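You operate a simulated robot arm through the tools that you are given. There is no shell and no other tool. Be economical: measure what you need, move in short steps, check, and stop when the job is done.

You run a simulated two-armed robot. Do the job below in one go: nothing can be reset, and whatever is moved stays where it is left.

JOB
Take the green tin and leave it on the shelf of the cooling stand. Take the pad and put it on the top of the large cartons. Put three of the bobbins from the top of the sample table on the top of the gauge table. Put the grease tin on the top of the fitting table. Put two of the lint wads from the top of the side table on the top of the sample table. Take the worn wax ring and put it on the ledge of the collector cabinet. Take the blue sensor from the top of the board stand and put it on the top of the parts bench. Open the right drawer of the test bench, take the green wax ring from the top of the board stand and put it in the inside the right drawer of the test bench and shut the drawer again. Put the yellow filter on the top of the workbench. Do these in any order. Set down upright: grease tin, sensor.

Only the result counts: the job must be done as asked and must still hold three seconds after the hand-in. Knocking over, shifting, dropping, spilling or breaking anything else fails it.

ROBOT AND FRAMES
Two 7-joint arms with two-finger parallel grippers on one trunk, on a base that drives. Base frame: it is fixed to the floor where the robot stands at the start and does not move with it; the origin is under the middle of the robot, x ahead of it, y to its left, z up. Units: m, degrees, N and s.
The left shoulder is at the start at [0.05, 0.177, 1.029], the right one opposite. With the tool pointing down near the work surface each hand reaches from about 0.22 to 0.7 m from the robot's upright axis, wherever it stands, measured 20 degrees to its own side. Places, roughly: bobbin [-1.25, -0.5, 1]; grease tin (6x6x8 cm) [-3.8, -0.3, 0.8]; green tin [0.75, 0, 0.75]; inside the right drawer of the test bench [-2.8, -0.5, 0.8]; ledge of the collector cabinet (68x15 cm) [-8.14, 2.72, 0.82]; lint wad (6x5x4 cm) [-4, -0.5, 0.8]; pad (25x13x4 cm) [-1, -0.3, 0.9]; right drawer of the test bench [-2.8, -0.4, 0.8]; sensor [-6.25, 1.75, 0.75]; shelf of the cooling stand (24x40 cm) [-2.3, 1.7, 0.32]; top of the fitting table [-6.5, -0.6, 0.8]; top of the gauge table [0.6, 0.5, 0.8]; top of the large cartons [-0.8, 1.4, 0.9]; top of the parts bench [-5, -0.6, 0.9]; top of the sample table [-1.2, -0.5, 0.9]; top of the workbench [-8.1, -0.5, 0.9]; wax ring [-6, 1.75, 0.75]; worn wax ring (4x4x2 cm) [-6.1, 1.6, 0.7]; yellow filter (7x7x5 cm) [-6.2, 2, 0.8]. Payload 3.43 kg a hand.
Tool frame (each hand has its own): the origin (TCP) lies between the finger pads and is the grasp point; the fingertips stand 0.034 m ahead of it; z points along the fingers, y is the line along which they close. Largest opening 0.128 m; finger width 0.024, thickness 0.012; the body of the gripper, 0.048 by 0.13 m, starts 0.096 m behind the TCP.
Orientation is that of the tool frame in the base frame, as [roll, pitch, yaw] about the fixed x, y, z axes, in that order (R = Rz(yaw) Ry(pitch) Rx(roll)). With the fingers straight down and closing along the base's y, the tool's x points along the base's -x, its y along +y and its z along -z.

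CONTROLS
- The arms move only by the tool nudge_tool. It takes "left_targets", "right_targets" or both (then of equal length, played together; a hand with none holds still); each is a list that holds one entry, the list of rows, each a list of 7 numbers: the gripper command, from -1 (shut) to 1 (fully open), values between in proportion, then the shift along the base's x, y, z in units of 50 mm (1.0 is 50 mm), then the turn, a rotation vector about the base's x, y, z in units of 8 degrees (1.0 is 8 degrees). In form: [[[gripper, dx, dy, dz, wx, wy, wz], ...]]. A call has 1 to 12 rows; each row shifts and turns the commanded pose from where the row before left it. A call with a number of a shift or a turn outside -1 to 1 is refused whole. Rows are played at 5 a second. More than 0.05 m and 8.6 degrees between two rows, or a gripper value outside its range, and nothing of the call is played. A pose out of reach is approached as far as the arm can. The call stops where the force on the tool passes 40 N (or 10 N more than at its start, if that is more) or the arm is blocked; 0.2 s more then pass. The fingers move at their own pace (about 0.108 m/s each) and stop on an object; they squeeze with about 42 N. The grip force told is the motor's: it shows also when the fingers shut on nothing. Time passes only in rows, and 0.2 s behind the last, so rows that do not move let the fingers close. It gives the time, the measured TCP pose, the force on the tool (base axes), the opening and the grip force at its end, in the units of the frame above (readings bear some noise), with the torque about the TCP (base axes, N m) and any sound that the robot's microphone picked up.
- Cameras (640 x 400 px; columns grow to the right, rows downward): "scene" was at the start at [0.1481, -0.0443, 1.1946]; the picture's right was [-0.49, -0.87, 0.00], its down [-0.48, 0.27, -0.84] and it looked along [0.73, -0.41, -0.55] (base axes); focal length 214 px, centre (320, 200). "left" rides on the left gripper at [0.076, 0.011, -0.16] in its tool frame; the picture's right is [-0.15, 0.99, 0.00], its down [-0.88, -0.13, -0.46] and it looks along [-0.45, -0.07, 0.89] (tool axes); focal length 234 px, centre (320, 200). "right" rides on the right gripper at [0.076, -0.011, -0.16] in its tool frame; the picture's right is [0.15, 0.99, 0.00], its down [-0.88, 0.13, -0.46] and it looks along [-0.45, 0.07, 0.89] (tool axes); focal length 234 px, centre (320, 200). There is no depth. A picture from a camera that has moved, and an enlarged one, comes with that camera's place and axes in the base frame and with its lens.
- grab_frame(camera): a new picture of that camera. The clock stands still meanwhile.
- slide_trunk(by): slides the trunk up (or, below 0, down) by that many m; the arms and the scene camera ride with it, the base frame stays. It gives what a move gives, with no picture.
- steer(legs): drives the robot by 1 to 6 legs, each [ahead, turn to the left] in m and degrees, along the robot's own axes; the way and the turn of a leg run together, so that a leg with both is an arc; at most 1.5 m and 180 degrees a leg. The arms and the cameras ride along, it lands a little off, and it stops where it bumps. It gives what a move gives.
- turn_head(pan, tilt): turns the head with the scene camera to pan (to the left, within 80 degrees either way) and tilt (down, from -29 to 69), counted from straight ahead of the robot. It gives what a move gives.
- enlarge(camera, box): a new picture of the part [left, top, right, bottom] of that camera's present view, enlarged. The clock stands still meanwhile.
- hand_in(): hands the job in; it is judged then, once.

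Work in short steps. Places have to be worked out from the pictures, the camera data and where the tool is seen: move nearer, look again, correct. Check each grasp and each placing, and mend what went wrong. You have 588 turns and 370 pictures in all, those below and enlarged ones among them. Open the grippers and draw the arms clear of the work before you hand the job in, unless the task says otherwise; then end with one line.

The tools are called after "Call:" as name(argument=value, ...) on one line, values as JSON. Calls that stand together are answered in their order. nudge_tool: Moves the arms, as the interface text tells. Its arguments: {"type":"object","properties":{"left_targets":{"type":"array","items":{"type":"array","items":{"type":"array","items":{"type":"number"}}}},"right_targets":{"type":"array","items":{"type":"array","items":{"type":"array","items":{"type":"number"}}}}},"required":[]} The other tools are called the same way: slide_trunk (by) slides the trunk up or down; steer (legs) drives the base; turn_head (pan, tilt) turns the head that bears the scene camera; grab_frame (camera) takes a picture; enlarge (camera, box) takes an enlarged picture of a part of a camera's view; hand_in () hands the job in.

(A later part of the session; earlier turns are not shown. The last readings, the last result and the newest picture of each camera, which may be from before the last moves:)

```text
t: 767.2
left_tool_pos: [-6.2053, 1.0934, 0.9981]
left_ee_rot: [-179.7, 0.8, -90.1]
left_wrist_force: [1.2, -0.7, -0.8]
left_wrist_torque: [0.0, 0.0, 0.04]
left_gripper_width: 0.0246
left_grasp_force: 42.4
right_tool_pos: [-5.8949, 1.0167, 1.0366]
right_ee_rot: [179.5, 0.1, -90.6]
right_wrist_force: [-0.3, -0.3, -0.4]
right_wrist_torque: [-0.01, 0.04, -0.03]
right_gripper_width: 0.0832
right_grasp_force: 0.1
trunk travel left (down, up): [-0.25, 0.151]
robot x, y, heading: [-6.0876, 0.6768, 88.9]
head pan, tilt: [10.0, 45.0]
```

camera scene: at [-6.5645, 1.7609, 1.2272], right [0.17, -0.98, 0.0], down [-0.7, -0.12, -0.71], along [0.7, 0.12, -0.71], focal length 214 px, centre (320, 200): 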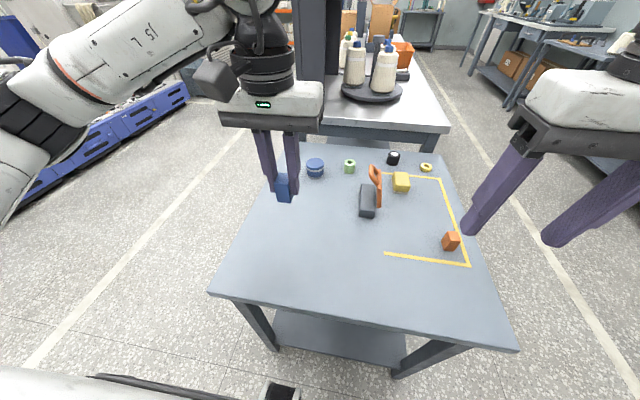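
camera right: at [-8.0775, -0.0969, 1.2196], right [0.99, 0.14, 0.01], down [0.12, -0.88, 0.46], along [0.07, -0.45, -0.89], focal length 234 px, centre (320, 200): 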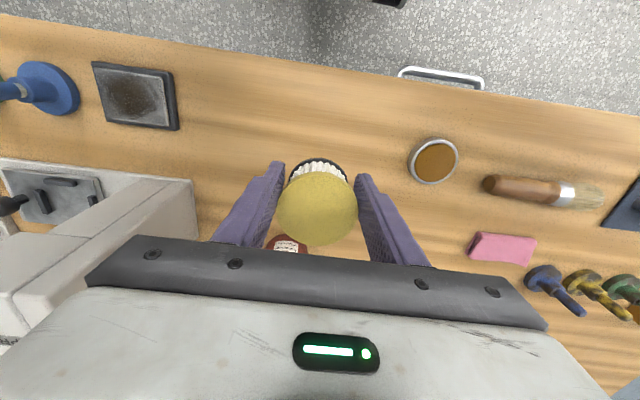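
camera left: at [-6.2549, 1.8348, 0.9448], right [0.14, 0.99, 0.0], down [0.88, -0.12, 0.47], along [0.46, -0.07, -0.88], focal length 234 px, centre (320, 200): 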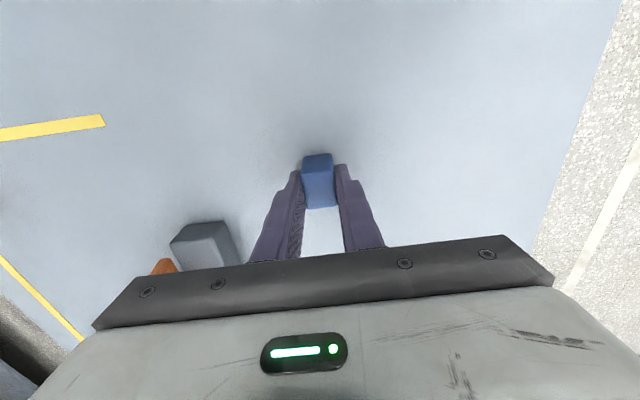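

Call:
steer(legs=[[0.42, 1]])

Call:
nudge_tool(right_targets=[[[0, 0, 0.9, 0, 0, 0, 0], [0, 0, 0.9, 0, 0, 0, 0], [0, 0, 0.9, 0, 0, 0, 0], [0, -0.1, 0.9, -0.2, 0, 0, 0], [0, -0.1, 0.9, -0.3, 0, 0, 0], [0, -0.1, 0.9, -0.4, 0, 0, 0], [0, 0, 0.8, -0.5, 0, 0, 0]]])

Call:
turn_head(pan=0, tilt=45)

Call:
grab_frame(camera="right")

Call:
grab_frame(camera="scene")

```text
t: 769.8
left_tool_pos: [-6.2083, 1.5149, 0.9988]
left_ee_rot: [-179.6, 0.8, -89.3]
left_wrist_force: [-0.3, -0.1, -0.5]
left_wrist_torque: [0.0, -0.01, 0.0]
left_gripper_width: 0.0248
left_grasp_force: 42.6
right_tool_pos: [-5.8963, 1.443, 1.0379]
right_ee_rot: [179.4, 0.1, -89.8]
right_wrist_force: [0.0, 0.4, -0.7]
right_wrist_torque: [-0.03, -0.02, 0.03]
right_gripper_width: 0.0833
right_grasp_force: 0.1
trunk travel left (down, up): [-0.25, 0.151]
robot x, y, heading: [-6.0841, 1.0977, 89.9]
head pan, tilt: [10.0, 45.0]
```

```text
t: 771.4
left_tool_pos: [-6.2076, 1.5142, 0.9977]
left_ee_rot: [-179.8, 0.7, -89.4]
left_wrist_force: [0.9, -0.7, -1.4]
left_wrist_torque: [-0.01, 0.09, 0.01]
left_gripper_width: 0.0245
left_grasp_force: 42.2
right_tool_pos: [-5.9093, 1.74, 0.975]
right_ee_rot: [179.6, 0.2, -89.6]
right_wrist_force: [0.3, -0.8, -0.3]
right_wrist_torque: [0.02, 0.04, 0.03]
right_gripper_width: 0.0639
right_grasp_force: 0.1
right hand out of reach, approached as far as the arm can: row 7
trunk travel left (down, up): [-0.25, 0.151]
robot x, y, heading: [-6.0813, 1.0968, 89.9]
head pan, tilt: [10.0, 45.0]
```

```text
t: 772.1
left_tool_pos: [-6.2089, 1.5151, 0.9981]
left_ee_rot: [-179.8, 0.8, -89.2]
left_wrist_force: [-0.5, 0.0, 0.0]
left_wrist_torque: [0.01, -0.02, -0.01]
left_gripper_width: 0.0248
left_grasp_force: 41.8
right_tool_pos: [-5.9098, 1.74, 0.9759]
right_ee_rot: [179.5, 0.1, -89.6]
right_wrist_force: [0.6, 0.3, 0.1]
right_wrist_torque: [-0.01, 0.02, 0.03]
right_gripper_width: 0.0639
right_grasp_force: 0.0
trunk travel left (down, up): [-0.25, 0.151]
robot x, y, heading: [-6.0834, 1.0937, 90.0]
head pan, tilt: [0.0, 45.0]
```

```text
193 pictures are left
camera right: at [-5.8969, 1.6634, 1.1342], right [-0.99, -0.15, 0.01], down [-0.13, 0.88, 0.46], along [-0.08, 0.45, -0.89], focal length 234 px, centre (320, 200)
```

right: 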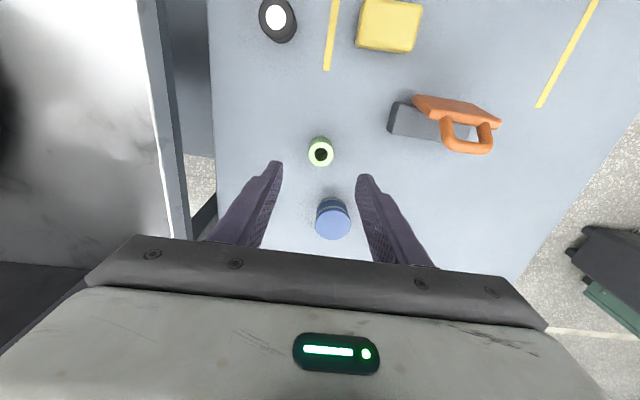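

```text
192 pictures are left
camera scene: at [-6.0834, 1.247, 1.2271], right [1.0, 0.0, 0.0], down [0.0, -0.71, -0.71], along [0.0, 0.71, -0.71], focal length 214 px, centre (320, 200)
```

scene: 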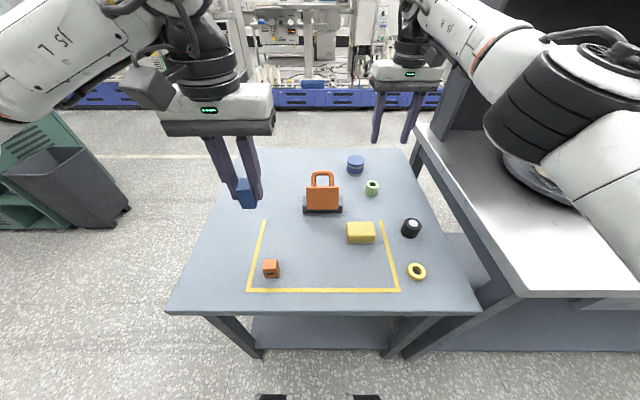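

Ring at (−5.916, 1.768). I drive 3 cm closer, then lower toward it.

Call:
steer(legs=[[0.03, 0]])

Call:
nudge_tool(right_targets=[[[0, -0.1, 0, -0.8, 0, 0, 0], [0, 0, 0, -0.8, 0, 0, 0], [0, 0, 0, -0.6, 0, 0, 0]]])

Call:
grab_frame(camera="right")

Call:
grab_frame(camera="scene")

```text
t: 772.9
left_tool_pos: [-6.2093, 1.5444, 0.9979]
left_ee_rot: [-179.8, 0.8, -89.3]
left_wrist_force: [0.2, 0.4, 0.1]
left_wrist_torque: [0.01, -0.01, 0.02]
left_gripper_width: 0.0249
left_grasp_force: 41.6
right_tool_pos: [-5.9095, 1.77, 0.9752]
right_ee_rot: [179.5, 0.1, -89.8]
right_wrist_force: [0.2, -0.5, 0.2]
right_wrist_torque: [-0.04, -0.01, -0.02]
right_gripper_width: 0.0642
right_grasp_force: 0.0
trunk travel left (down, up): [-0.25, 0.151]
robot x, y, heading: [-6.084, 1.123, 90.1]
head pan, tilt: [0.0, 45.0]
```

```text
t: 773.7
left_tool_pos: [-6.2088, 1.5453, 0.9993]
left_ee_rot: [-179.8, 0.8, -89.4]
left_wrist_force: [-0.8, 0.1, -0.2]
left_wrist_torque: [-0.02, 0.02, -0.01]
left_gripper_width: 0.0247
left_grasp_force: 42.2
right_tool_pos: [-5.9143, 1.7694, 0.8649]
right_ee_rot: [179.6, 0.1, -89.8]
right_wrist_force: [0.2, 0.2, 0.0]
right_wrist_torque: [-0.02, -0.02, 0.0]
right_gripper_width: 0.0639
right_grasp_force: 0.0
trunk travel left (down, up): [-0.25, 0.151]
robot x, y, heading: [-6.0871, 1.1268, 90.0]
head pan, tilt: [0.0, 45.0]
```

```text
191 pictures are left
camera right: at [-5.9016, 1.6931, 1.0235], right [-0.99, -0.15, 0.01], down [-0.13, 0.88, 0.46], along [-0.08, 0.45, -0.89], focal length 234 px, centre (320, 200)
```

right: 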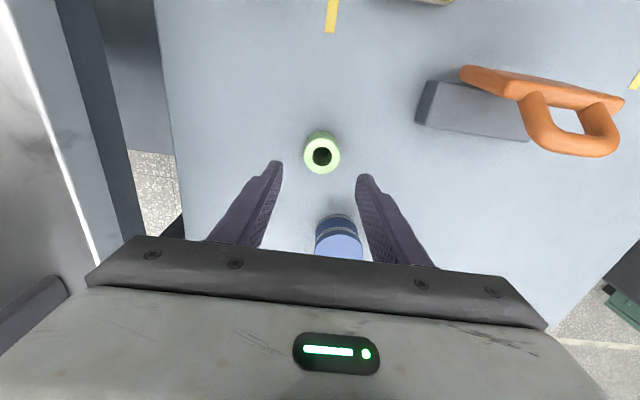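

```text
190 pictures are left
camera scene: at [-6.0834, 1.2771, 1.2271], right [1.0, 0.0, 0.0], down [0.0, -0.71, -0.71], along [0.0, 0.71, -0.71], focal length 214 px, centre (320, 200)
```

scene: 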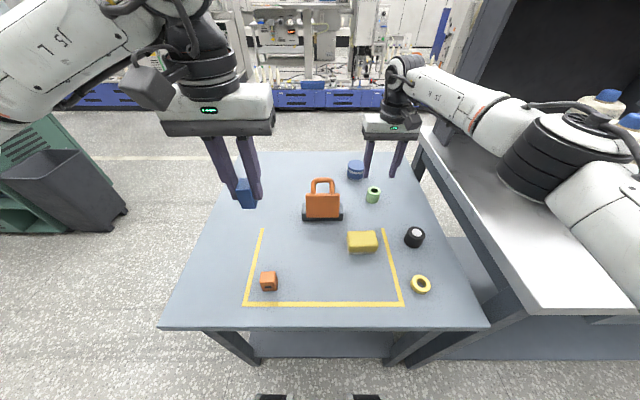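

Ring confirmed; the elbow is well clear of the cones. I lower to z ≈ 0.785 and grip.

Call:
nudge_tool(right_targets=[[[0, -0.06, -0.1, -0.8, 0, 0, 0], [0, 0, 0, -0.75, 0, 0, 0], [-1, 0, 0, 0, 0, 0, 0], [-1, 0, 0, 0, 0, 0, 0], [-1, 0, 0, 0, 0, 0, 0]]])

Call:
grab_frame(camera="right")

```text
t: 774.9
left_tool_pos: [-6.2083, 1.5458, 0.9985]
left_ee_rot: [-179.8, 0.8, -89.3]
left_wrist_force: [0.0, -1.0, -0.9]
left_wrist_torque: [0.01, 0.02, 0.02]
left_gripper_width: 0.0245
left_grasp_force: 41.4
right_tool_pos: [-5.917, 1.7648, 0.7861]
right_ee_rot: [179.5, 0.1, -89.9]
right_wrist_force: [-0.6, -0.1, 0.2]
right_wrist_torque: [0.01, 0.02, 0.01]
right_gripper_width: 0.0383
right_grasp_force: 41.8
trunk travel left (down, up): [-0.25, 0.151]
robot x, y, heading: [-6.0823, 1.1291, 90.2]
head pan, tilt: [0.0, 45.0]
```

```text
189 pictures are left
camera right: at [-5.9033, 1.6883, 0.9446], right [-0.99, -0.15, 0.01], down [-0.13, 0.88, 0.46], along [-0.08, 0.45, -0.89], focal length 234 px, centre (320, 200)
```

right: 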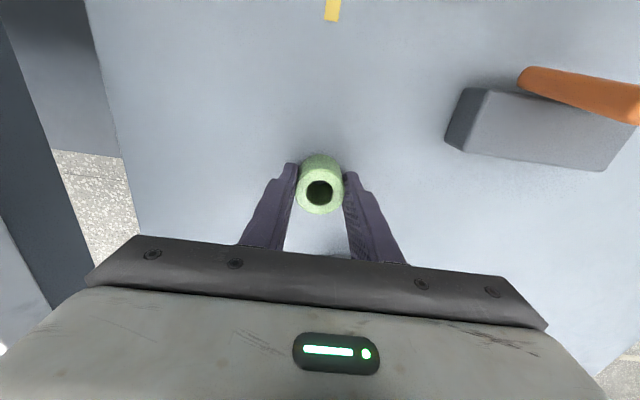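

Gripped. I lift and retract.

Call:
nudge_tool(right_targets=[[[-1, 0, 0, 0.6, 0, 0, 0], [-1, 0, 0, 0.9, 0, 0, 0], [-1, 0, 0, 0.9, 0, 0, 0], [-1, 0, 0, 0.9, 0, 0, 0], [-1, 0, -0.8, 0.4, 0, 0, 0], [-1, 0, -0.9, 0.2, 0, 0, 0], [-1, 0, -0.9, 0, 0, 0, 0], [-1, 0, -0.9, 0, 0, 0, 0], [-1, 0, -0.9, 0, 0, 0, 0]]])

Call:
grab_frame(camera="scene")

```text
t: 776.9
left_tool_pos: [-6.208, 1.5431, 0.9986]
left_ee_rot: [-179.7, 0.9, -89.4]
left_wrist_force: [-0.5, 0.0, -0.3]
left_wrist_torque: [-0.02, 0.01, 0.04]
left_gripper_width: 0.0247
left_grasp_force: 42.2
right_tool_pos: [-5.9174, 1.5442, 0.9835]
right_ee_rot: [179.5, 0.2, -89.9]
right_wrist_force: [0.5, -0.3, -0.9]
right_wrist_torque: [0.02, -0.02, 0.01]
right_gripper_width: 0.0384
right_grasp_force: 42.3
trunk travel left (down, up): [-0.25, 0.151]
robot x, y, heading: [-6.0829, 1.1237, 90.2]
head pan, tilt: [0.0, 45.0]
```

```text
188 pictures are left
camera scene: at [-6.0834, 1.2767, 1.2272], right [1.0, 0.0, 0.0], down [0.0, -0.71, -0.71], along [0.0, 0.71, -0.71], focal length 214 px, centre (320, 200)
```

scene: 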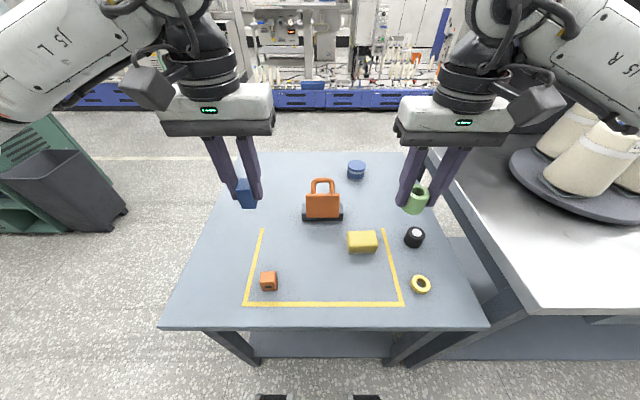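

Sensor and ring are both held. I drive to the parts bench near x = −5.

Call:
steer(legs=[[-0.68, 0], [0, -90], [0.95, 0], [0, -90]])

Call:
grab_frame(camera="scene")

```text
t: 792.8
left_tool_pos: [-5.0197, 0.0358, 0.9997]
left_ee_rot: [-179.8, 0.8, 91.5]
left_wrist_force: [0.9, 0.0, -0.4]
left_wrist_torque: [-0.03, 0.01, -0.02]
left_gripper_width: 0.0247
left_grasp_force: 41.8
right_tool_pos: [-5.3106, 0.0319, 0.9831]
right_ee_rot: [179.5, 0.1, 91.1]
right_wrist_force: [-0.7, 0.8, -0.4]
right_wrist_torque: [0.0, 0.0, 0.0]
right_gripper_width: 0.0386
right_grasp_force: 41.9
trunk travel left (down, up): [-0.25, 0.151]
robot x, y, heading: [-5.1501, 0.4544, -89.0]
head pan, tilt: [0.0, 45.0]
```

```text
187 pictures are left
camera scene: at [-5.1468, 0.3006, 1.2271], right [-1.0, -0.02, 0.0], down [-0.01, 0.71, -0.71], along [0.01, -0.71, -0.71], focal length 214 px, centre (320, 200)
```

scene: 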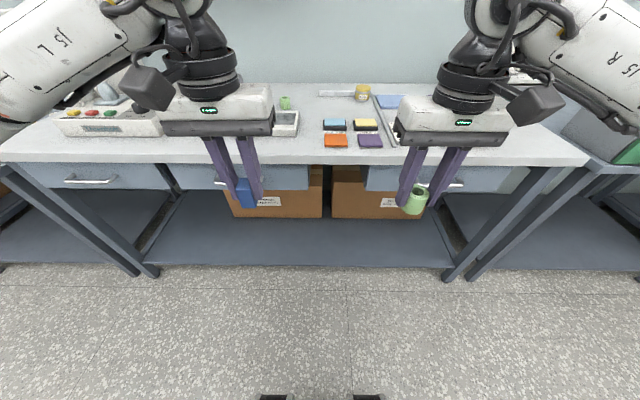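

I raise the trunk 0.15 m for clearance and a better look.

Call:
slide_trunk(by=0.15)

Call:
nudge_tool(left_targets=[[[-1, 0.9, 0.2, 0, 0, 0, 0], [-1, 0.9, 0.2, 0, 0, 0, 0], [-1, 0.9, 0.2, 0, 0, 0, 0]]], right_targets=[[[-1, -0.9, 0.2, 0, 0, 0, 0], [-1, -0.9, 0.2, 0, 0, 0, 0], [-1, -0.9, 0.2, 0, 0, 0, 0]]])

Call:
steer(legs=[[0.2, 0]])

Call:
grab_frame(camera="scene")

```text
t: 794.5
left_tool_pos: [-5.0199, 0.0347, 1.1477]
left_ee_rot: [-179.9, 0.8, 91.5]
left_wrist_force: [0.2, 0.0, 0.2]
left_wrist_torque: [0.02, 0.0, -0.03]
left_gripper_width: 0.0247
left_grasp_force: 42.1
right_tool_pos: [-5.3112, 0.0328, 1.1332]
right_ee_rot: [179.5, 0.1, 91.0]
right_wrist_force: [0.6, -0.5, -1.0]
right_wrist_torque: [-0.02, 0.0, -0.03]
right_gripper_width: 0.0385
right_grasp_force: 41.9
trunk travel left (down, up): [-0.4, 0.001]
robot x, y, heading: [-5.1497, 0.4512, -89.0]
head pan, tilt: [0.0, 45.0]
```

```text
t: 795.3
left_tool_pos: [-4.8844, 0.0654, 1.1492]
left_ee_rot: [-179.7, 0.8, 91.4]
left_wrist_force: [0.4, 0.3, 0.4]
left_wrist_torque: [0.0, 0.01, 0.02]
left_gripper_width: 0.0246
left_grasp_force: 41.8
right_tool_pos: [-5.4485, 0.0643, 1.132]
right_ee_rot: [179.5, 0.2, 91.1]
right_wrist_force: [-0.4, -0.4, 0.0]
right_wrist_torque: [-0.03, -0.01, 0.02]
right_gripper_width: 0.0386
right_grasp_force: 42.4
trunk travel left (down, up): [-0.4, 0.001]
robot x, y, heading: [-5.1544, 0.4513, -88.9]
head pan, tilt: [0.0, 45.0]
```

```text
t: 796.9
left_tool_pos: [-4.8816, -0.1289, 1.1471]
left_ee_rot: [-179.8, 0.9, 91.6]
left_wrist_force: [-0.1, -0.1, 0.6]
left_wrist_torque: [0.07, 0.01, -0.02]
left_gripper_width: 0.0247
left_grasp_force: 42.0
right_tool_pos: [-5.443, -0.1337, 1.1316]
right_ee_rot: [179.5, 0.2, 91.2]
right_wrist_force: [1.0, -0.6, -0.5]
right_wrist_torque: [0.02, -0.01, 0.02]
right_gripper_width: 0.0382
right_grasp_force: 42.1
trunk travel left (down, up): [-0.4, 0.001]
robot x, y, heading: [-5.1461, 0.2593, -88.9]
head pan, tilt: [0.0, 45.0]
```

```text
186 pictures are left
camera scene: at [-5.1434, 0.1059, 1.377], right [-1.0, -0.02, 0.0], down [-0.01, 0.71, -0.71], along [0.01, -0.71, -0.71], focal length 214 px, centre (320, 200)
```

scene: 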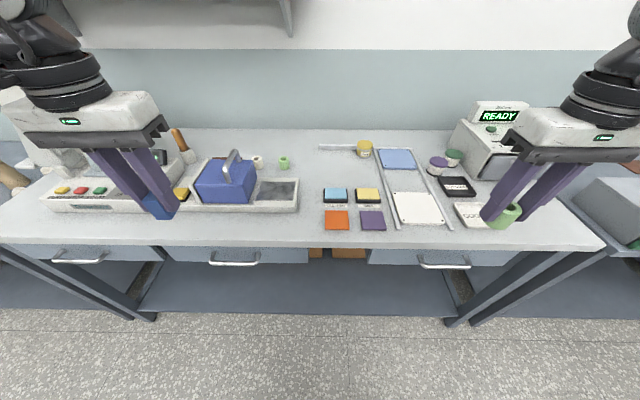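

Free strip in front of the white tray: target (−5.01, −0.262). I bring the sensor over it and lower partly.

Call:
nudge_tool(left_targets=[[[-1, -0.64, -0.66, 0, 0, 0, 0], [-1, -0.64, -0.66, 0, 0, 0, 0], [-1, -0.64, -0.67, 0, 0, 0, 0], [-1, -0.64, -0.67, 0, 0, 0, 0], [-1, 0, 0, -0.9, 0, 0, 0], [-1, 0, 0, -0.9, 0, 0, 0], [-1, 0, 0, -0.9, 0, 0, 0]]])

Call:
grab_frame(camera="left")

Call:
enlarge(camera="scene", box=[180, 120, 380, 270])

```text
t: 798.5
left_tool_pos: [-5.0114, -0.2624, 1.012]
left_ee_rot: [-179.7, 0.8, 91.5]
left_wrist_force: [0.9, -1.3, -0.6]
left_wrist_torque: [0.03, 0.03, 0.03]
left_gripper_width: 0.0249
left_grasp_force: 42.0
right_tool_pos: [-5.4433, -0.1334, 1.132]
right_ee_rot: [179.5, 0.1, 91.1]
right_wrist_force: [0.4, -0.2, -0.9]
right_wrist_torque: [0.0, 0.0, 0.03]
right_gripper_width: 0.0387
right_grasp_force: 42.2
trunk travel left (down, up): [-0.4, 0.001]
robot x, y, heading: [-5.1481, 0.2608, -88.7]
head pan, tilt: [0.0, 45.0]
```

```text
185 pictures are left
camera left: at [-5.0018, -0.1863, 1.1699], right [0.99, -0.12, 0.0], down [-0.1, -0.88, 0.47], along [-0.06, -0.47, -0.88], focal length 234 px, centre (320, 200)
```

left: 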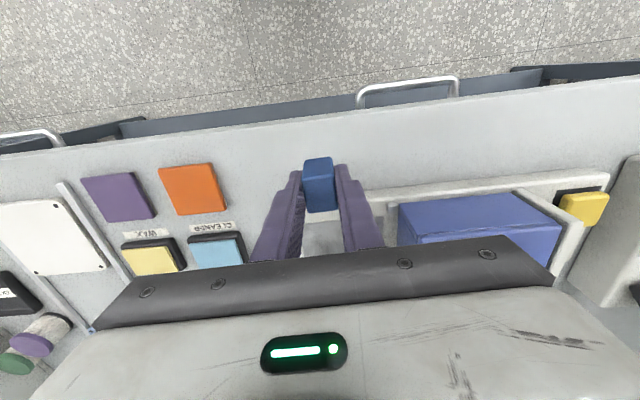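

```text
2.67 times, centred on (280, 195) of scene
camera zoom: at [-5.143, 0.1063, 1.3771], right [-1.0, -0.02, 0.0], down [-0.01, 0.71, -0.71], along [0.01, -0.71, -0.71], focal length 572 px, centre (427, 213)
```

zoom: 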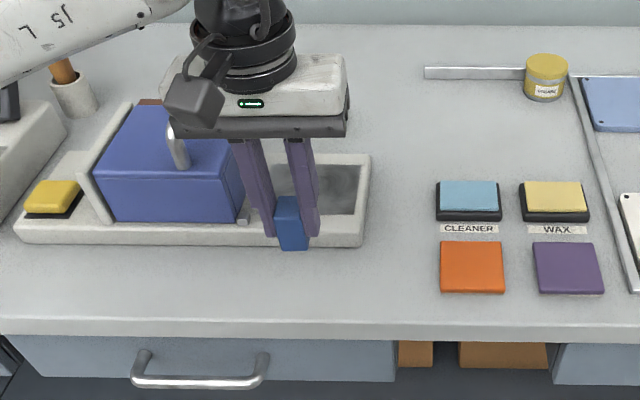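

Placing spot is clear (tray front at −0.326, bench edge ≈ −0.215). I shift 1 cm inward and lower to contact.

Call:
nudge_tool(left_targets=[[[-1, 0, -0.2, -0.6, 0, 0, 0], [-1, 0, 0, -0.5, 0, 0, 0], [-1, 0, 0, 0, 0, 0, 0]]])

Call:
nudge_tool(left_targets=[[[-1, 0, 0, -0.1, 0, 0, 0], [-1, 0, 0, -0.08, 0, 0, 0], [-1, 0, 0, 0, 0, 0, 0]]])

```text
t: 799.3
left_tool_pos: [-5.0111, -0.272, 0.9573]
left_ee_rot: [-179.7, 0.8, 91.6]
left_wrist_force: [-0.2, 0.4, -0.4]
left_wrist_torque: [0.02, 0.0, -0.02]
left_gripper_width: 0.0246
left_grasp_force: 41.9
right_tool_pos: [-5.4428, -0.1315, 1.1319]
right_ee_rot: [179.6, 0.2, 91.1]
right_wrist_force: [0.3, 0.2, -0.9]
right_wrist_torque: [0.0, -0.05, 0.02]
right_gripper_width: 0.0387
right_grasp_force: 42.2
trunk travel left (down, up): [-0.4, 0.001]
robot x, y, heading: [-5.1454, 0.2568, -89.0]
head pan, tilt: [0.0, 45.0]
```

```text
t: 800.1
left_tool_pos: [-5.0104, -0.273, 0.9484]
left_ee_rot: [-179.8, 0.7, 91.5]
left_wrist_force: [0.2, -0.8, -1.0]
left_wrist_torque: [0.0, 0.0, 0.0]
left_gripper_width: 0.0246
left_grasp_force: 42.2
right_tool_pos: [-5.4433, -0.1329, 1.1306]
right_ee_rot: [179.5, 0.1, 91.2]
right_wrist_force: [-0.1, 0.2, -0.2]
right_wrist_torque: [-0.03, 0.0, 0.0]
right_gripper_width: 0.0385
right_grasp_force: 41.7
trunk travel left (down, up): [-0.4, 0.001]
robot x, y, heading: [-5.1441, 0.2595, -89.0]
head pan, tilt: [0.0, 45.0]
```

Call:
nudge_tool(left_targets=[[[-1, 0, 0, -0.06, 0, 0, 0], [-1, 0, 0, -0.06, 0, 0, 0], [-1, 0, 0, 0, 0, 0, 0]]])

Call:
nudge_tool(left_targets=[[[-1, 0, 0, -0.06, 0, 0, 0], [-1, 0, 0, 0, 0, 0, 0]]])

Call:
grab_frame(camera="left")

```text
t: 800.9
left_tool_pos: [-5.0099, -0.2729, 0.9423]
left_ee_rot: [-179.7, 0.8, 91.6]
left_wrist_force: [0.1, 0.1, 0.5]
left_wrist_torque: [0.01, -0.01, 0.01]
left_gripper_width: 0.0249
left_grasp_force: 42.2
right_tool_pos: [-5.4435, -0.1318, 1.1321]
right_ee_rot: [179.6, 0.1, 91.0]
right_wrist_force: [0.1, 0.7, 0.3]
right_wrist_torque: [-0.04, 0.02, 0.02]
right_gripper_width: 0.0385
right_grasp_force: 42.1
trunk travel left (down, up): [-0.4, 0.001]
robot x, y, heading: [-5.1484, 0.2573, -88.9]
head pan, tilt: [0.0, 45.0]
```

```text
t: 801.5
left_tool_pos: [-5.0093, -0.2722, 0.9385]
left_ee_rot: [-179.7, 0.8, 91.6]
left_wrist_force: [0.2, -0.8, -0.3]
left_wrist_torque: [-0.02, -0.03, 0.04]
left_gripper_width: 0.0246
left_grasp_force: 42.3
right_tool_pos: [-5.4423, -0.133, 1.1316]
right_ee_rot: [179.5, 0.1, 91.2]
right_wrist_force: [0.1, 0.6, -0.2]
right_wrist_torque: [0.0, 0.01, -0.03]
right_gripper_width: 0.0385
right_grasp_force: 42.3
trunk travel left (down, up): [-0.4, 0.001]
robot x, y, heading: [-5.1468, 0.2565, -89.1]
head pan, tilt: [0.0, 45.0]
```

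```text
183 pictures are left
camera left: at [-4.9995, -0.1957, 1.0968], right [0.99, -0.12, 0.0], down [-0.1, -0.88, 0.47], along [-0.06, -0.47, -0.88], focal length 234 px, centre (320, 200)
```

left: 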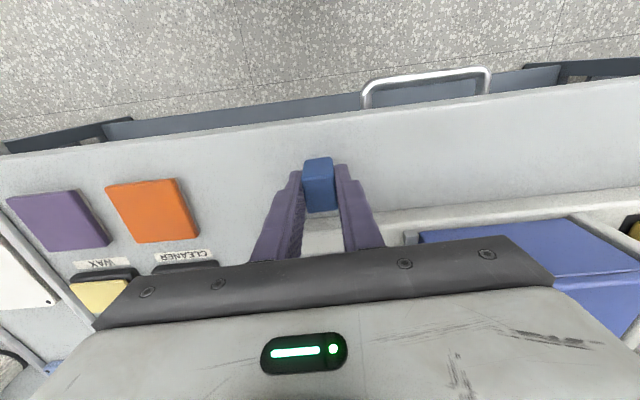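

Call:
nudge_tool(left_targets=[[[-1, 0, 0, -0.08, 0, 0, 0], [-1, 0, 0, -0.06, 0, 0, 0], [-1, 0, 0, 0, 0, 0, 0]]])

Call:
nudge_tool(left_targets=[[[-1, 0, 0, -0.06, 0, 0, 0], [-1, 0, 0, 0, 0, 0, 0]]])

```text
t: 802.3
left_tool_pos: [-5.0095, -0.2737, 0.9315]
left_ee_rot: [-179.8, 0.8, 91.6]
left_wrist_force: [-0.3, -0.6, -0.4]
left_wrist_torque: [0.01, -0.01, 0.0]
left_gripper_width: 0.0247
left_grasp_force: 42.3
right_tool_pos: [-5.4436, -0.1323, 1.1306]
right_ee_rot: [179.4, 0.2, 91.0]
right_wrist_force: [-0.5, -0.8, -0.7]
right_wrist_torque: [0.07, 0.0, -0.02]
right_gripper_width: 0.0386
right_grasp_force: 42.4
trunk travel left (down, up): [-0.4, 0.001]
robot x, y, heading: [-5.1474, 0.259, -89.0]
head pan, tilt: [0.0, 45.0]
```

```text
t: 802.9
left_tool_pos: [-5.0103, -0.2743, 0.9291]
left_ee_rot: [-179.6, 0.9, 91.6]
left_wrist_force: [0.6, 0.6, -0.4]
left_wrist_torque: [0.04, -0.02, 0.01]
left_gripper_width: 0.0246
left_grasp_force: 41.8
right_tool_pos: [-5.4433, -0.1326, 1.1313]
right_ee_rot: [179.6, 0.1, 91.2]
right_wrist_force: [1.0, 0.4, 1.1]
right_wrist_torque: [0.01, -0.03, 0.02]
right_gripper_width: 0.0384
right_grasp_force: 42.5
trunk travel left (down, up): [-0.4, 0.001]
robot x, y, heading: [-5.1461, 0.2567, -88.8]
head pan, tilt: [0.0, 45.0]
```

Call:
nudge_tool(left_targets=[[[-1, 0, 0, -0.06, 0, 0, 0], [-1, 0, 0, -0.06, 0, 0, 0], [-1, 0, 0, 0, 0, 0, 0]]])

```text
t: 803.7
left_tool_pos: [-5.0105, -0.273, 0.9279]
left_ee_rot: [-179.7, 1.3, 91.7]
left_wrist_force: [3.9, 1.8, 23.1]
left_wrist_torque: [0.24, -0.25, 0.03]
left_gripper_width: 0.0247
left_grasp_force: 41.8
right_tool_pos: [-5.4442, -0.1316, 1.1324]
right_ee_rot: [179.6, 0.3, 91.1]
right_wrist_force: [-0.1, 0.0, -0.6]
right_wrist_torque: [-0.05, 0.04, -0.01]
right_gripper_width: 0.0385
right_grasp_force: 42.6
trunk travel left (down, up): [-0.4, 0.001]
robot x, y, heading: [-5.1421, 0.2556, -89.0]
head pan, tilt: [0.0, 45.0]
```

Contact. I release, lift and check it stands upright.

Call:
nudge_tool(left_targets=[[[-1, 0, 0, 0.08, 0, 0, 0], [-0.3, 0, 0, 0, 0, 0, 0], [-0.3, 0, 0, 0, 0, 0, 0], [-0.3, 0, 0, 0.7, 0, 0, 0], [-0.3, 0, 0, 0.9, 0, 0, 0], [-0.3, 0, 0, 0.9, 0, 0, 0], [-0.3, 0, 0.6, 0.6, 0, 0, 0], [-0.3, 0.6, 0.6, 0, 0, 0, 0], [-0.3, 0.6, 0.6, 0, 0, 0, 0]]])

Call:
enlarge(camera="scene", box=[180, 120, 380, 270])

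```text
t: 805.7
left_tool_pos: [-4.947, -0.1799, 1.0836]
left_ee_rot: [-179.7, 0.8, 91.6]
left_wrist_force: [-0.4, -0.3, 0.2]
left_wrist_torque: [-0.03, -0.02, -0.01]
left_gripper_width: 0.0448
left_grasp_force: 0.0
right_tool_pos: [-5.4421, -0.1332, 1.1303]
right_ee_rot: [179.5, 0.0, 91.1]
right_wrist_force: [0.0, 1.0, -0.2]
right_wrist_torque: [-0.02, 0.01, -0.03]
right_gripper_width: 0.0383
right_grasp_force: 42.3
trunk travel left (down, up): [-0.4, 0.001]
robot x, y, heading: [-5.1447, 0.2605, -88.9]
head pan, tilt: [0.0, 45.0]
```

```text
2.67 times, centred on (280, 195) of scene
camera zoom: at [-5.1428, 0.1074, 1.3772], right [-1.0, -0.02, 0.0], down [-0.01, 0.71, -0.71], along [0.01, -0.71, -0.71], focal length 572 px, centre (427, 213)
```

zoom: 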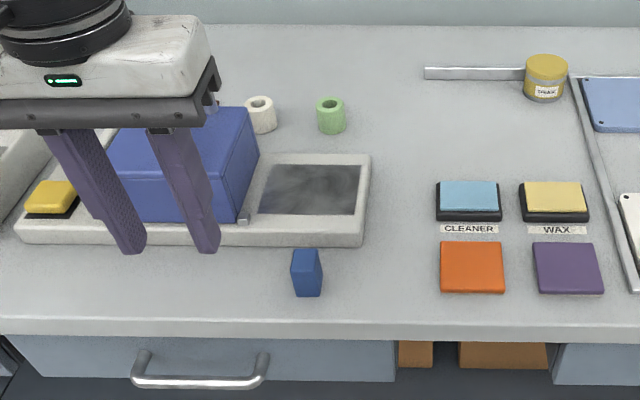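

The sensor stands upright on the parts bench. Now the test bench's right drawer near x = −2.8; I drive there.

Call:
steer(legs=[[-0.22, 0], [0, 89], [1.5, 0], [0.65, 0], [0, -90]])

Call:
grab_frame(camera="scene")

```text
t: 825.0
left_tool_pos: [-2.8586, -0.0407, 1.0822]
left_ee_rot: [-179.8, 0.8, 88.4]
left_wrist_force: [-0.1, 0.4, 1.1]
left_wrist_torque: [0.03, -0.03, 0.0]
left_gripper_width: 0.0447
left_grasp_force: 0.1
right_tool_pos: [-3.3513, 0.0324, 1.1311]
right_ee_rot: [179.6, 0.1, 88.0]
right_wrist_force: [0.2, 0.0, 1.0]
right_wrist_torque: [0.01, -0.02, -0.01]
right_gripper_width: 0.0381
right_grasp_force: 42.3
trunk travel left (down, up): [-0.4, 0.001]
robot x, y, heading: [-3.0322, 0.4072, -92.2]
head pan, tilt: [0.0, 45.0]
```

```text
181 pictures are left
camera scene: at [-3.0393, 0.2559, 1.3771], right [-1.0, 0.04, 0.0], down [0.03, 0.71, -0.71], along [-0.03, -0.71, -0.71], focal length 214 px, centre (320, 200)
```

scene: 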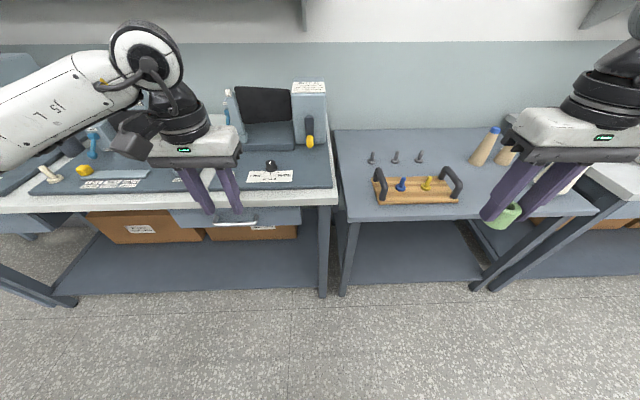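

The right drawer's handle is at about (−2.77, −0.24, 0.8). I zoom in to see how it sticks out relative to the bench edge.

Call:
enlarge(camera="scene", box=[150, 170, 350, 270])

Call:
grab_frame(camera="left")

```text
3.20 times, centred on (250, 220) of scene
camera zoom: at [-3.0393, 0.2559, 1.3771], right [-1.0, 0.04, 0.0], down [0.03, 0.71, -0.71], along [-0.03, -0.71, -0.71], focal length 686 px, centre (544, 136)
```

zoom: 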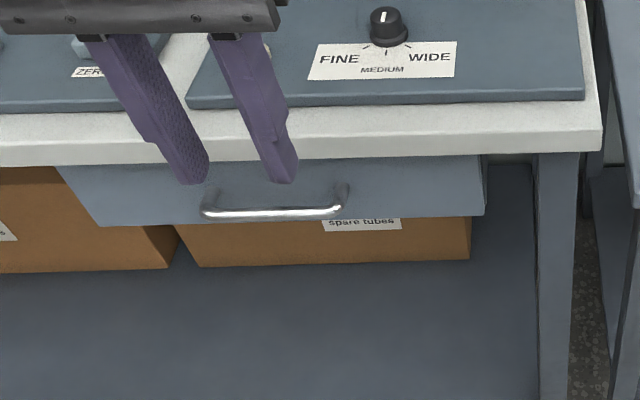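

```text
179 pictures are left
camera left: at [-2.8447, 0.0348, 1.2402], right [0.99, -0.17, 0.0], down [-0.15, -0.87, 0.47], along [-0.08, -0.46, -0.88], focal length 234 px, centre (320, 200)
```

left: 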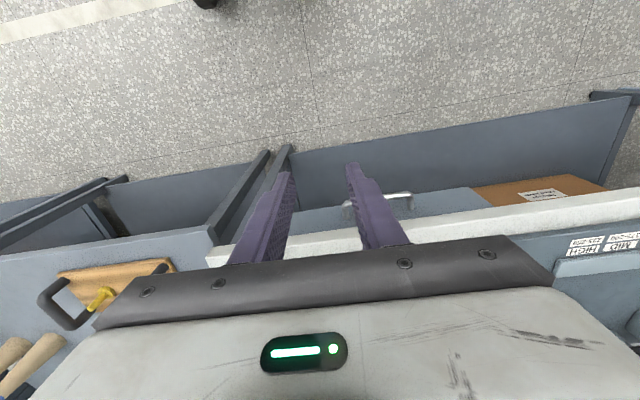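

The handle bar is at about (−2.767, −0.214, 0.804), just ahead of the top's edge. I'll grip it with the left hand tilted forward ~45° and turned so the fingers close above/below the bar. First I position the base at x ≈ −2.92 and lower the trunk for a good tilt range.

Call:
steer(legs=[[0, 92], [0.11, 0], [0, -90]])

Call:
slide_trunk(by=-0.28)

Call:
nudge_tool(left_targets=[[[-0.3, 0, 0, 0.3, 0, 0, 0.94], [-0.3, 0, 0, 0.3, 0, 0, 0.94], [-0.3, 0, 0, 0.3, 0, 0, 0.94], [-0.3, 0, 0, 0.3, 0, 0, 0.94], [-0.3, 0, 0, 0, 0, 0, 0.94], [-0.3, 0, 0, 0, 0, 0, 0.94], [-0.3, 0, 0, 0, 0, 0, 0.94], [-0.3, 0, 0, 0, 0, 0, 0.94], [-0.3, 0, 0, 0, 0, 0, 0.94], [-0.3, 0, 0, 0, 0, 0, 0.94], [-0.3, 0, 0, 0, 0, 0, 0.94], [-0.3, 0, 0, 0, 0, 0, 0.94]]], right_targets=[[[-1, 0, 0, 0.9, 0, 0, 0], [-1, 0, 0, 0.9, 0, 0, 0], [-1, 0, 0, 0.9, 0, 0, 0], [-1, 0, 0, 0, 0, 0, 0], [-1, 0, 0, 0, 0, 0, 0], [-1, 0, 0, 0, 0, 0, 0], [-1, 0, 0, 0, 0, 0, 0], [-1, 0, 0, 0, 0, 0, 0], [-1, 0, 0, 0, 0, 0, 0], [-1, 0, 0, 0, 0, 0, 0], [-1, 0, 0, 0, 0, 0, 0], [-1, 0, 0, 0, 0, 0, 0]]])

```text
t: 834.0
left_tool_pos: [-2.7552, -0.0447, 1.0821]
left_ee_rot: [-179.8, 0.6, 87.7]
left_wrist_force: [0.2, -0.3, 0.0]
left_wrist_torque: [0.01, 0.01, -0.04]
left_gripper_width: 0.0449
left_grasp_force: 0.0
right_tool_pos: [-3.2477, 0.0363, 1.132]
right_ee_rot: [179.4, 0.2, 87.3]
right_wrist_force: [-0.2, 0.1, 0.6]
right_wrist_torque: [0.03, 0.0, 0.03]
right_gripper_width: 0.0384
right_grasp_force: 42.6
trunk travel left (down, up): [-0.4, 0.001]
robot x, y, heading: [-2.9271, 0.4048, -92.8]
head pan, tilt: [0.0, 45.0]
```

```text
t: 836.8
left_tool_pos: [-2.7557, -0.0451, 0.8033]
left_ee_rot: [-179.8, 0.9, 87.7]
left_wrist_force: [-0.4, 0.0, -0.2]
left_wrist_torque: [0.03, 0.03, -0.01]
left_gripper_width: 0.0448
left_grasp_force: 0.0
right_tool_pos: [-3.2472, 0.0367, 0.8511]
right_ee_rot: [179.5, 0.1, 87.3]
right_wrist_force: [0.0, 0.4, -0.9]
right_wrist_torque: [0.0, 0.0, 0.07]
right_gripper_width: 0.0387
right_grasp_force: 41.5
trunk travel left (down, up): [-0.12, 0.281]
robot x, y, heading: [-2.9249, 0.4056, -93.0]
head pan, tilt: [0.0, 45.0]
```

```text
t: 839.4
left_tool_pos: [-2.7556, -0.0446, 0.8629]
left_ee_rot: [-179.7, 0.9, 178.2]
left_wrist_force: [-0.3, 0.1, -0.9]
left_wrist_torque: [0.0, -0.02, 0.01]
left_gripper_width: 0.0447
left_grasp_force: 0.0
right_tool_pos: [-3.2485, 0.0367, 0.9875]
right_ee_rot: [179.4, 0.2, 87.3]
right_wrist_force: [0.4, -0.1, 0.3]
right_wrist_torque: [0.02, -0.03, -0.03]
right_gripper_width: 0.0383
right_grasp_force: 42.0
trunk travel left (down, up): [-0.12, 0.281]
robot x, y, heading: [-2.9247, 0.4047, -93.0]
head pan, tilt: [0.0, 45.0]
```

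Yaw turn worked. Now I tilt the left tool forward 45° (rotation about −x).

Call:
nudge_tool(left_targets=[[[-0.3, 0, 0, 0, -0.94, 0, 0], [-0.3, 0, 0, 0, -0.94, 0, 0], [-0.3, 0, 0, 0, -0.94, 0, 0], [-0.3, 0, 0, 0, -0.94, 0, 0], [-0.3, 0, 0, 0, -0.94, 0, 0], [-0.3, 0, 0, 0, -0.94, 0, 0]]])

Call:
grab_frame(camera="scene")

Call:
grab_frame(camera="left")

```text
t: 840.8
left_tool_pos: [-2.7553, -0.0448, 0.8637]
left_ee_rot: [-134.5, 1.9, 179.3]
left_wrist_force: [-0.2, 0.0, 0.0]
left_wrist_torque: [0.01, -0.02, -0.03]
left_gripper_width: 0.0449
left_grasp_force: 0.3
right_tool_pos: [-3.2493, 0.0372, 0.9868]
right_ee_rot: [179.4, 0.2, 87.4]
right_wrist_force: [0.4, 0.6, 0.0]
right_wrist_torque: [-0.01, 0.01, -0.01]
right_gripper_width: 0.0384
right_grasp_force: 41.8
trunk travel left (down, up): [-0.12, 0.281]
robot x, y, heading: [-2.9268, 0.4026, -93.1]
head pan, tilt: [0.0, 45.0]
```

```text
178 pictures are left
camera scene: at [-2.9319, 0.2547, 1.0971], right [-1.0, 0.05, 0.0], down [0.04, 0.71, -0.71], along [-0.04, -0.71, -0.71], focal length 214 px, centre (320, 200)
```

scene: 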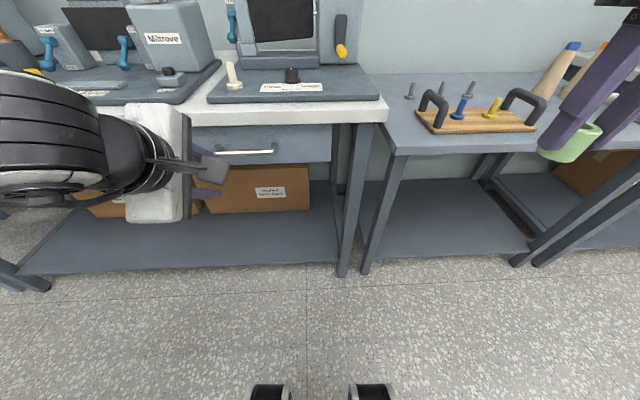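

```text
177 pictures are left
camera left: at [-2.8334, 0.0761, 0.9634], right [0.18, 0.69, -0.7], down [0.87, 0.22, 0.44], along [0.46, -0.69, -0.56], focal length 234 px, centre (320, 200)
```

left: 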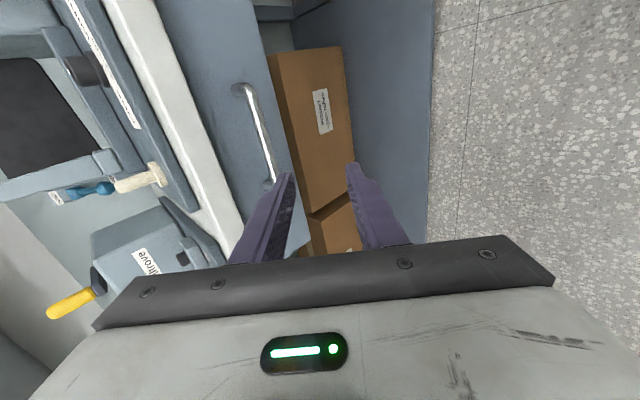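

Tilt works. Combining the views, the bar is at about (−2.776, −0.207, 0.813). I move to a start point 12 cm back along the tool axis and look.

Call:
nudge_tool(left_targets=[[[-0.4, -0.2, -0.6, 0.45, 0, 0, 0], [-0.4, -0.2, -0.7, 0.45, 0, 0, 0], [-0.4, 0, -0.5, -0.5, 0, 0, 0], [-0.4, 0, -0.4, -0.4, 0, 0, 0]]])

Call:
grab_frame(camera="left")

Call:
enlarge(camera="scene", box=[140, 90, 340, 230])

```text
t: 841.8
left_tool_pos: [-2.7734, -0.1556, 0.8623]
left_ee_rot: [-134.6, 1.9, 179.1]
left_wrist_force: [-0.7, 0.1, -0.4]
left_wrist_torque: [-0.02, 0.02, 0.01]
left_gripper_width: 0.0384
left_grasp_force: 0.1
right_tool_pos: [-3.2474, 0.0378, 0.9874]
right_ee_rot: [179.5, 0.1, 87.3]
right_wrist_force: [0.5, -1.1, -0.6]
right_wrist_torque: [-0.01, -0.02, -0.01]
right_gripper_width: 0.0386
right_grasp_force: 42.1
trunk travel left (down, up): [-0.12, 0.281]
robot x, y, heading: [-2.9243, 0.4074, -93.0]
head pan, tilt: [0.0, 45.0]
```

```text
176 pictures are left
camera left: at [-2.851, -0.0338, 0.963], right [0.18, 0.69, -0.7], down [0.87, 0.22, 0.44], along [0.46, -0.69, -0.56], focal length 234 px, centre (320, 200)
```

left: 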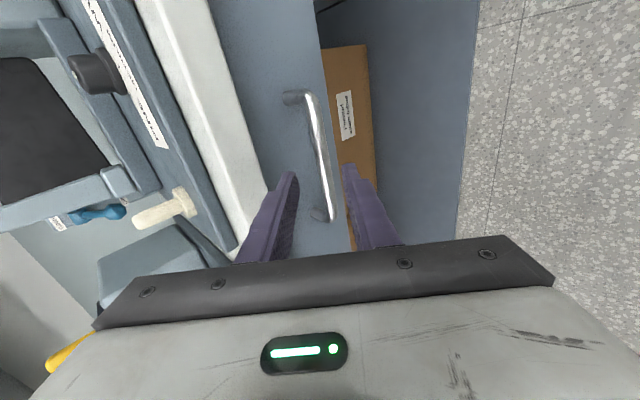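

```text
2.86 times, centred on (240, 160) of scene
camera zoom: at [-2.9319, 0.2546, 1.0971], right [-1.0, 0.05, 0.0], down [0.04, 0.71, -0.71], along [-0.04, -0.71, -0.71], focal length 613 px, centre (549, 314)
```

zoom: 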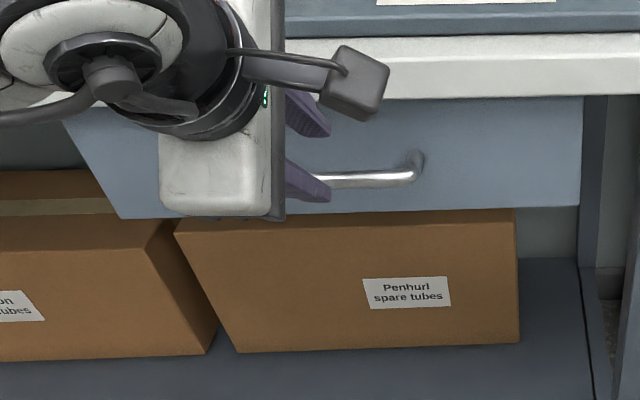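

The bar is centred between the fingers along the approach axis, about 7 cm ahead. I advance 58 mm along the tool axis.

Call:
nudge_tool(left_targets=[[[-0.4, 0, -0.3, -0.29, 0, 0, 0], [-0.4, 0, -0.3, -0.29, 0, 0, 0], [-0.4, 0, -0.23, -0.23, 0, 0, 0]]])

Call:
grab_frame(camera="left")

Call:
enlarge(camera="scene", box=[140, 90, 340, 230])

```text
t: 842.6
left_tool_pos: [-2.7739, -0.1968, 0.8222]
left_ee_rot: [-134.7, 1.9, 179.2]
left_wrist_force: [0.1, -0.8, -0.3]
left_wrist_torque: [0.02, 0.04, 0.01]
left_gripper_width: 0.0384
left_grasp_force: 0.0
right_tool_pos: [-3.2482, 0.0369, 0.987]
right_ee_rot: [179.5, 0.2, 87.3]
right_wrist_force: [-0.4, 1.3, -0.9]
right_wrist_torque: [0.0, -0.02, -0.01]
right_gripper_width: 0.0386
right_grasp_force: 41.5
trunk travel left (down, up): [-0.12, 0.281]
robot x, y, heading: [-2.9261, 0.4082, -92.8]
head pan, tilt: [0.0, 45.0]
```

```text
174 pictures are left
camera left: at [-2.8518, -0.076, 0.9219], right [0.18, 0.69, -0.7], down [0.87, 0.22, 0.44], along [0.46, -0.69, -0.56], focal length 234 px, centre (320, 200)
```

left: 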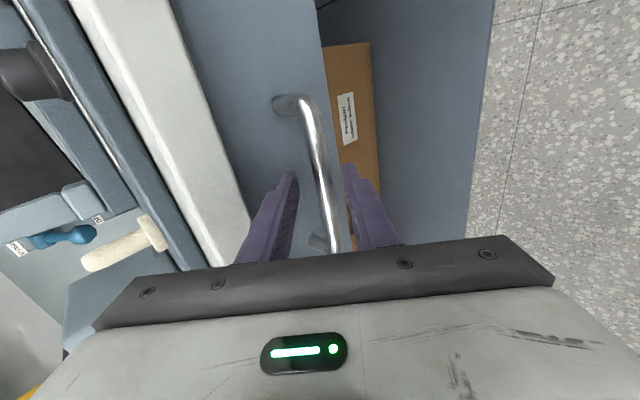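

```text
2.86 times, centred on (240, 160) of scene
camera zoom: at [-2.932, 0.2546, 1.0971], right [-1.0, 0.05, 0.0], down [0.04, 0.71, -0.71], along [-0.04, -0.71, -0.71], focal length 613 px, centre (549, 314)
```

zoom: 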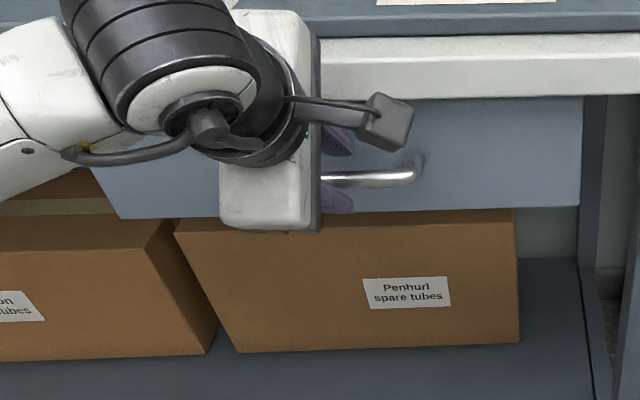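

The bar now lies between the fingers about 15 mm beyond the TCP. I close the gripper.

Call:
nudge_tool(left_targets=[[[-1, 0, 0, 0, 0, 0, 0], [-1, 0, 0, 0, 0, 0, 0], [-1, 0, 0, 0, 0, 0, 0]]])

Call:
grab_frame(camera="left")

```text
t: 843.4
left_tool_pos: [-2.7734, -0.1949, 0.8197]
left_ee_rot: [-135.0, 1.9, 179.1]
left_wrist_force: [-0.5, 13.4, -9.5]
left_wrist_torque: [0.35, 0.65, 1.09]
left_gripper_width: 0.0154
left_grasp_force: 45.5
right_tool_pos: [-3.2482, 0.0372, 0.9867]
right_ee_rot: [179.5, 0.0, 87.3]
right_wrist_force: [-0.7, -0.7, 0.4]
right_wrist_torque: [0.01, 0.01, -0.02]
right_gripper_width: 0.0385
right_grasp_force: 42.1
trunk travel left (down, up): [-0.12, 0.281]
robot x, y, heading: [-2.9266, 0.4062, -93.2]
head pan, tilt: [0.0, 45.0]
```

```text
172 pictures are left
camera left: at [-2.8518, -0.0752, 0.9208], right [0.18, 0.7, -0.69], down [0.87, 0.22, 0.44], along [0.46, -0.68, -0.57], focal length 234 px, centre (320, 200)
```

left: 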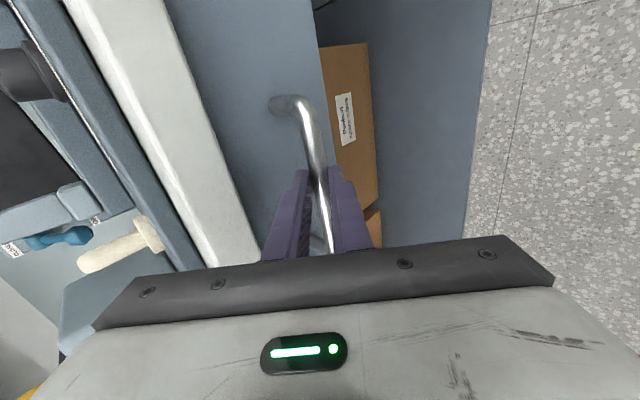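

The bar is gripped (15 mm). I pull the drawer straight out along +y.

Call:
nudge_tool(left_targets=[[[-1, 0, 0.3, 0, 0, 0, 0], [-1, 0, 0.4, 0, 0, 0, 0], [-1, 0, 0.4, 0, 0, 0, 0], [-1, 0, 0.4, 0, 0, 0, 0], [-1, 0, 0.4, 0, 0, 0, 0]]])

Call:
grab_frame(camera="scene")

```text
t: 844.6
left_tool_pos: [-2.7737, -0.1024, 0.8195]
left_ee_rot: [-134.9, 2.0, 179.1]
left_wrist_force: [0.6, 1.2, -21.5]
left_wrist_torque: [0.21, 1.61, -0.12]
left_gripper_width: 0.0153
left_grasp_force: 45.1
right_tool_pos: [-3.2476, 0.0359, 0.987]
right_ee_rot: [179.4, 0.0, 87.3]
right_wrist_force: [0.0, -0.4, -0.5]
right_wrist_torque: [0.0, 0.04, 0.04]
right_gripper_width: 0.0382
right_grasp_force: 42.0
trunk travel left (down, up): [-0.12, 0.281]
robot x, y, heading: [-2.9203, 0.41, -92.6]
head pan, tilt: [0.0, 45.0]
```

```text
171 pictures are left
camera scene: at [-2.9311, 0.2532, 1.0967], right [-1.0, 0.05, 0.0], down [0.03, 0.71, -0.71], along [-0.04, -0.7, -0.71], focal length 214 px, centre (320, 200)
```

scene: 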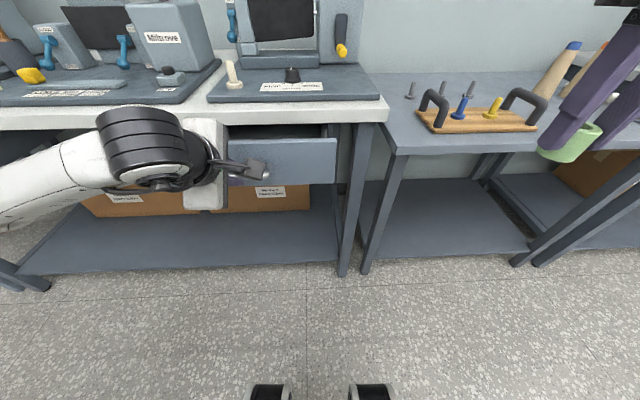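

The drawer slides. I ease the hand down 3 mm and pull another 10 cm.

Call:
nudge_tool(left_targets=[[[-1, 0, 0.3, -0.06, 0, 0, 0], [-1, 0, 0.4, 0, 0, 0, 0], [-1, 0, 0.4, 0, 0, 0, 0], [-1, 0, 0.4, 0, 0, 0, 0], [-1, 0, 0.4, 0, 0, 0, 0]]])

Call:
grab_frame(camera="scene")

```text
t: 845.8
left_tool_pos: [-2.775, -0.0273, 0.8199]
left_ee_rot: [-134.7, 2.2, 179.9]
left_wrist_force: [25.9, -0.7, -6.1]
left_wrist_torque: [0.06, 0.75, 0.76]
left_gripper_width: 0.0147
left_grasp_force: 44.8
left hand out of reach, approached as far as the arm can: row 5
right_tool_pos: [-3.247, 0.0366, 0.9877]
right_ee_rot: [179.6, 0.1, 87.4]
right_wrist_force: [-0.3, -0.3, 0.8]
right_wrist_torque: [0.02, 0.03, 0.0]
right_gripper_width: 0.0386
right_grasp_force: 42.4
trunk travel left (down, up): [-0.12, 0.281]
robot x, y, heading: [-2.9225, 0.4048, -93.0]
head pan, tilt: [0.0, 45.0]
```

```text
170 pictures are left
camera scene: at [-2.9295, 0.2542, 1.0971], right [-1.0, 0.05, 0.0], down [0.03, 0.71, -0.71], along [-0.04, -0.71, -0.71], focal length 214 px, centre (320, 200)
```

scene: 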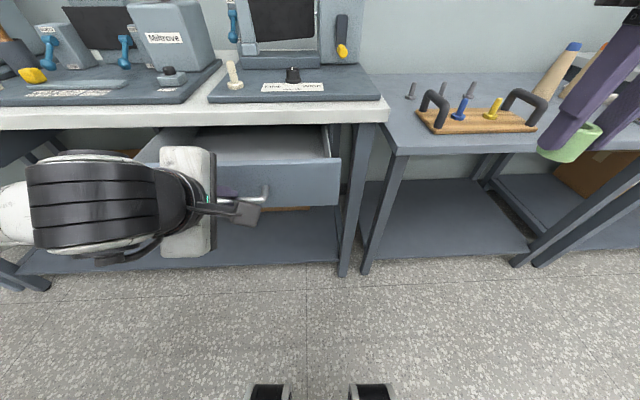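

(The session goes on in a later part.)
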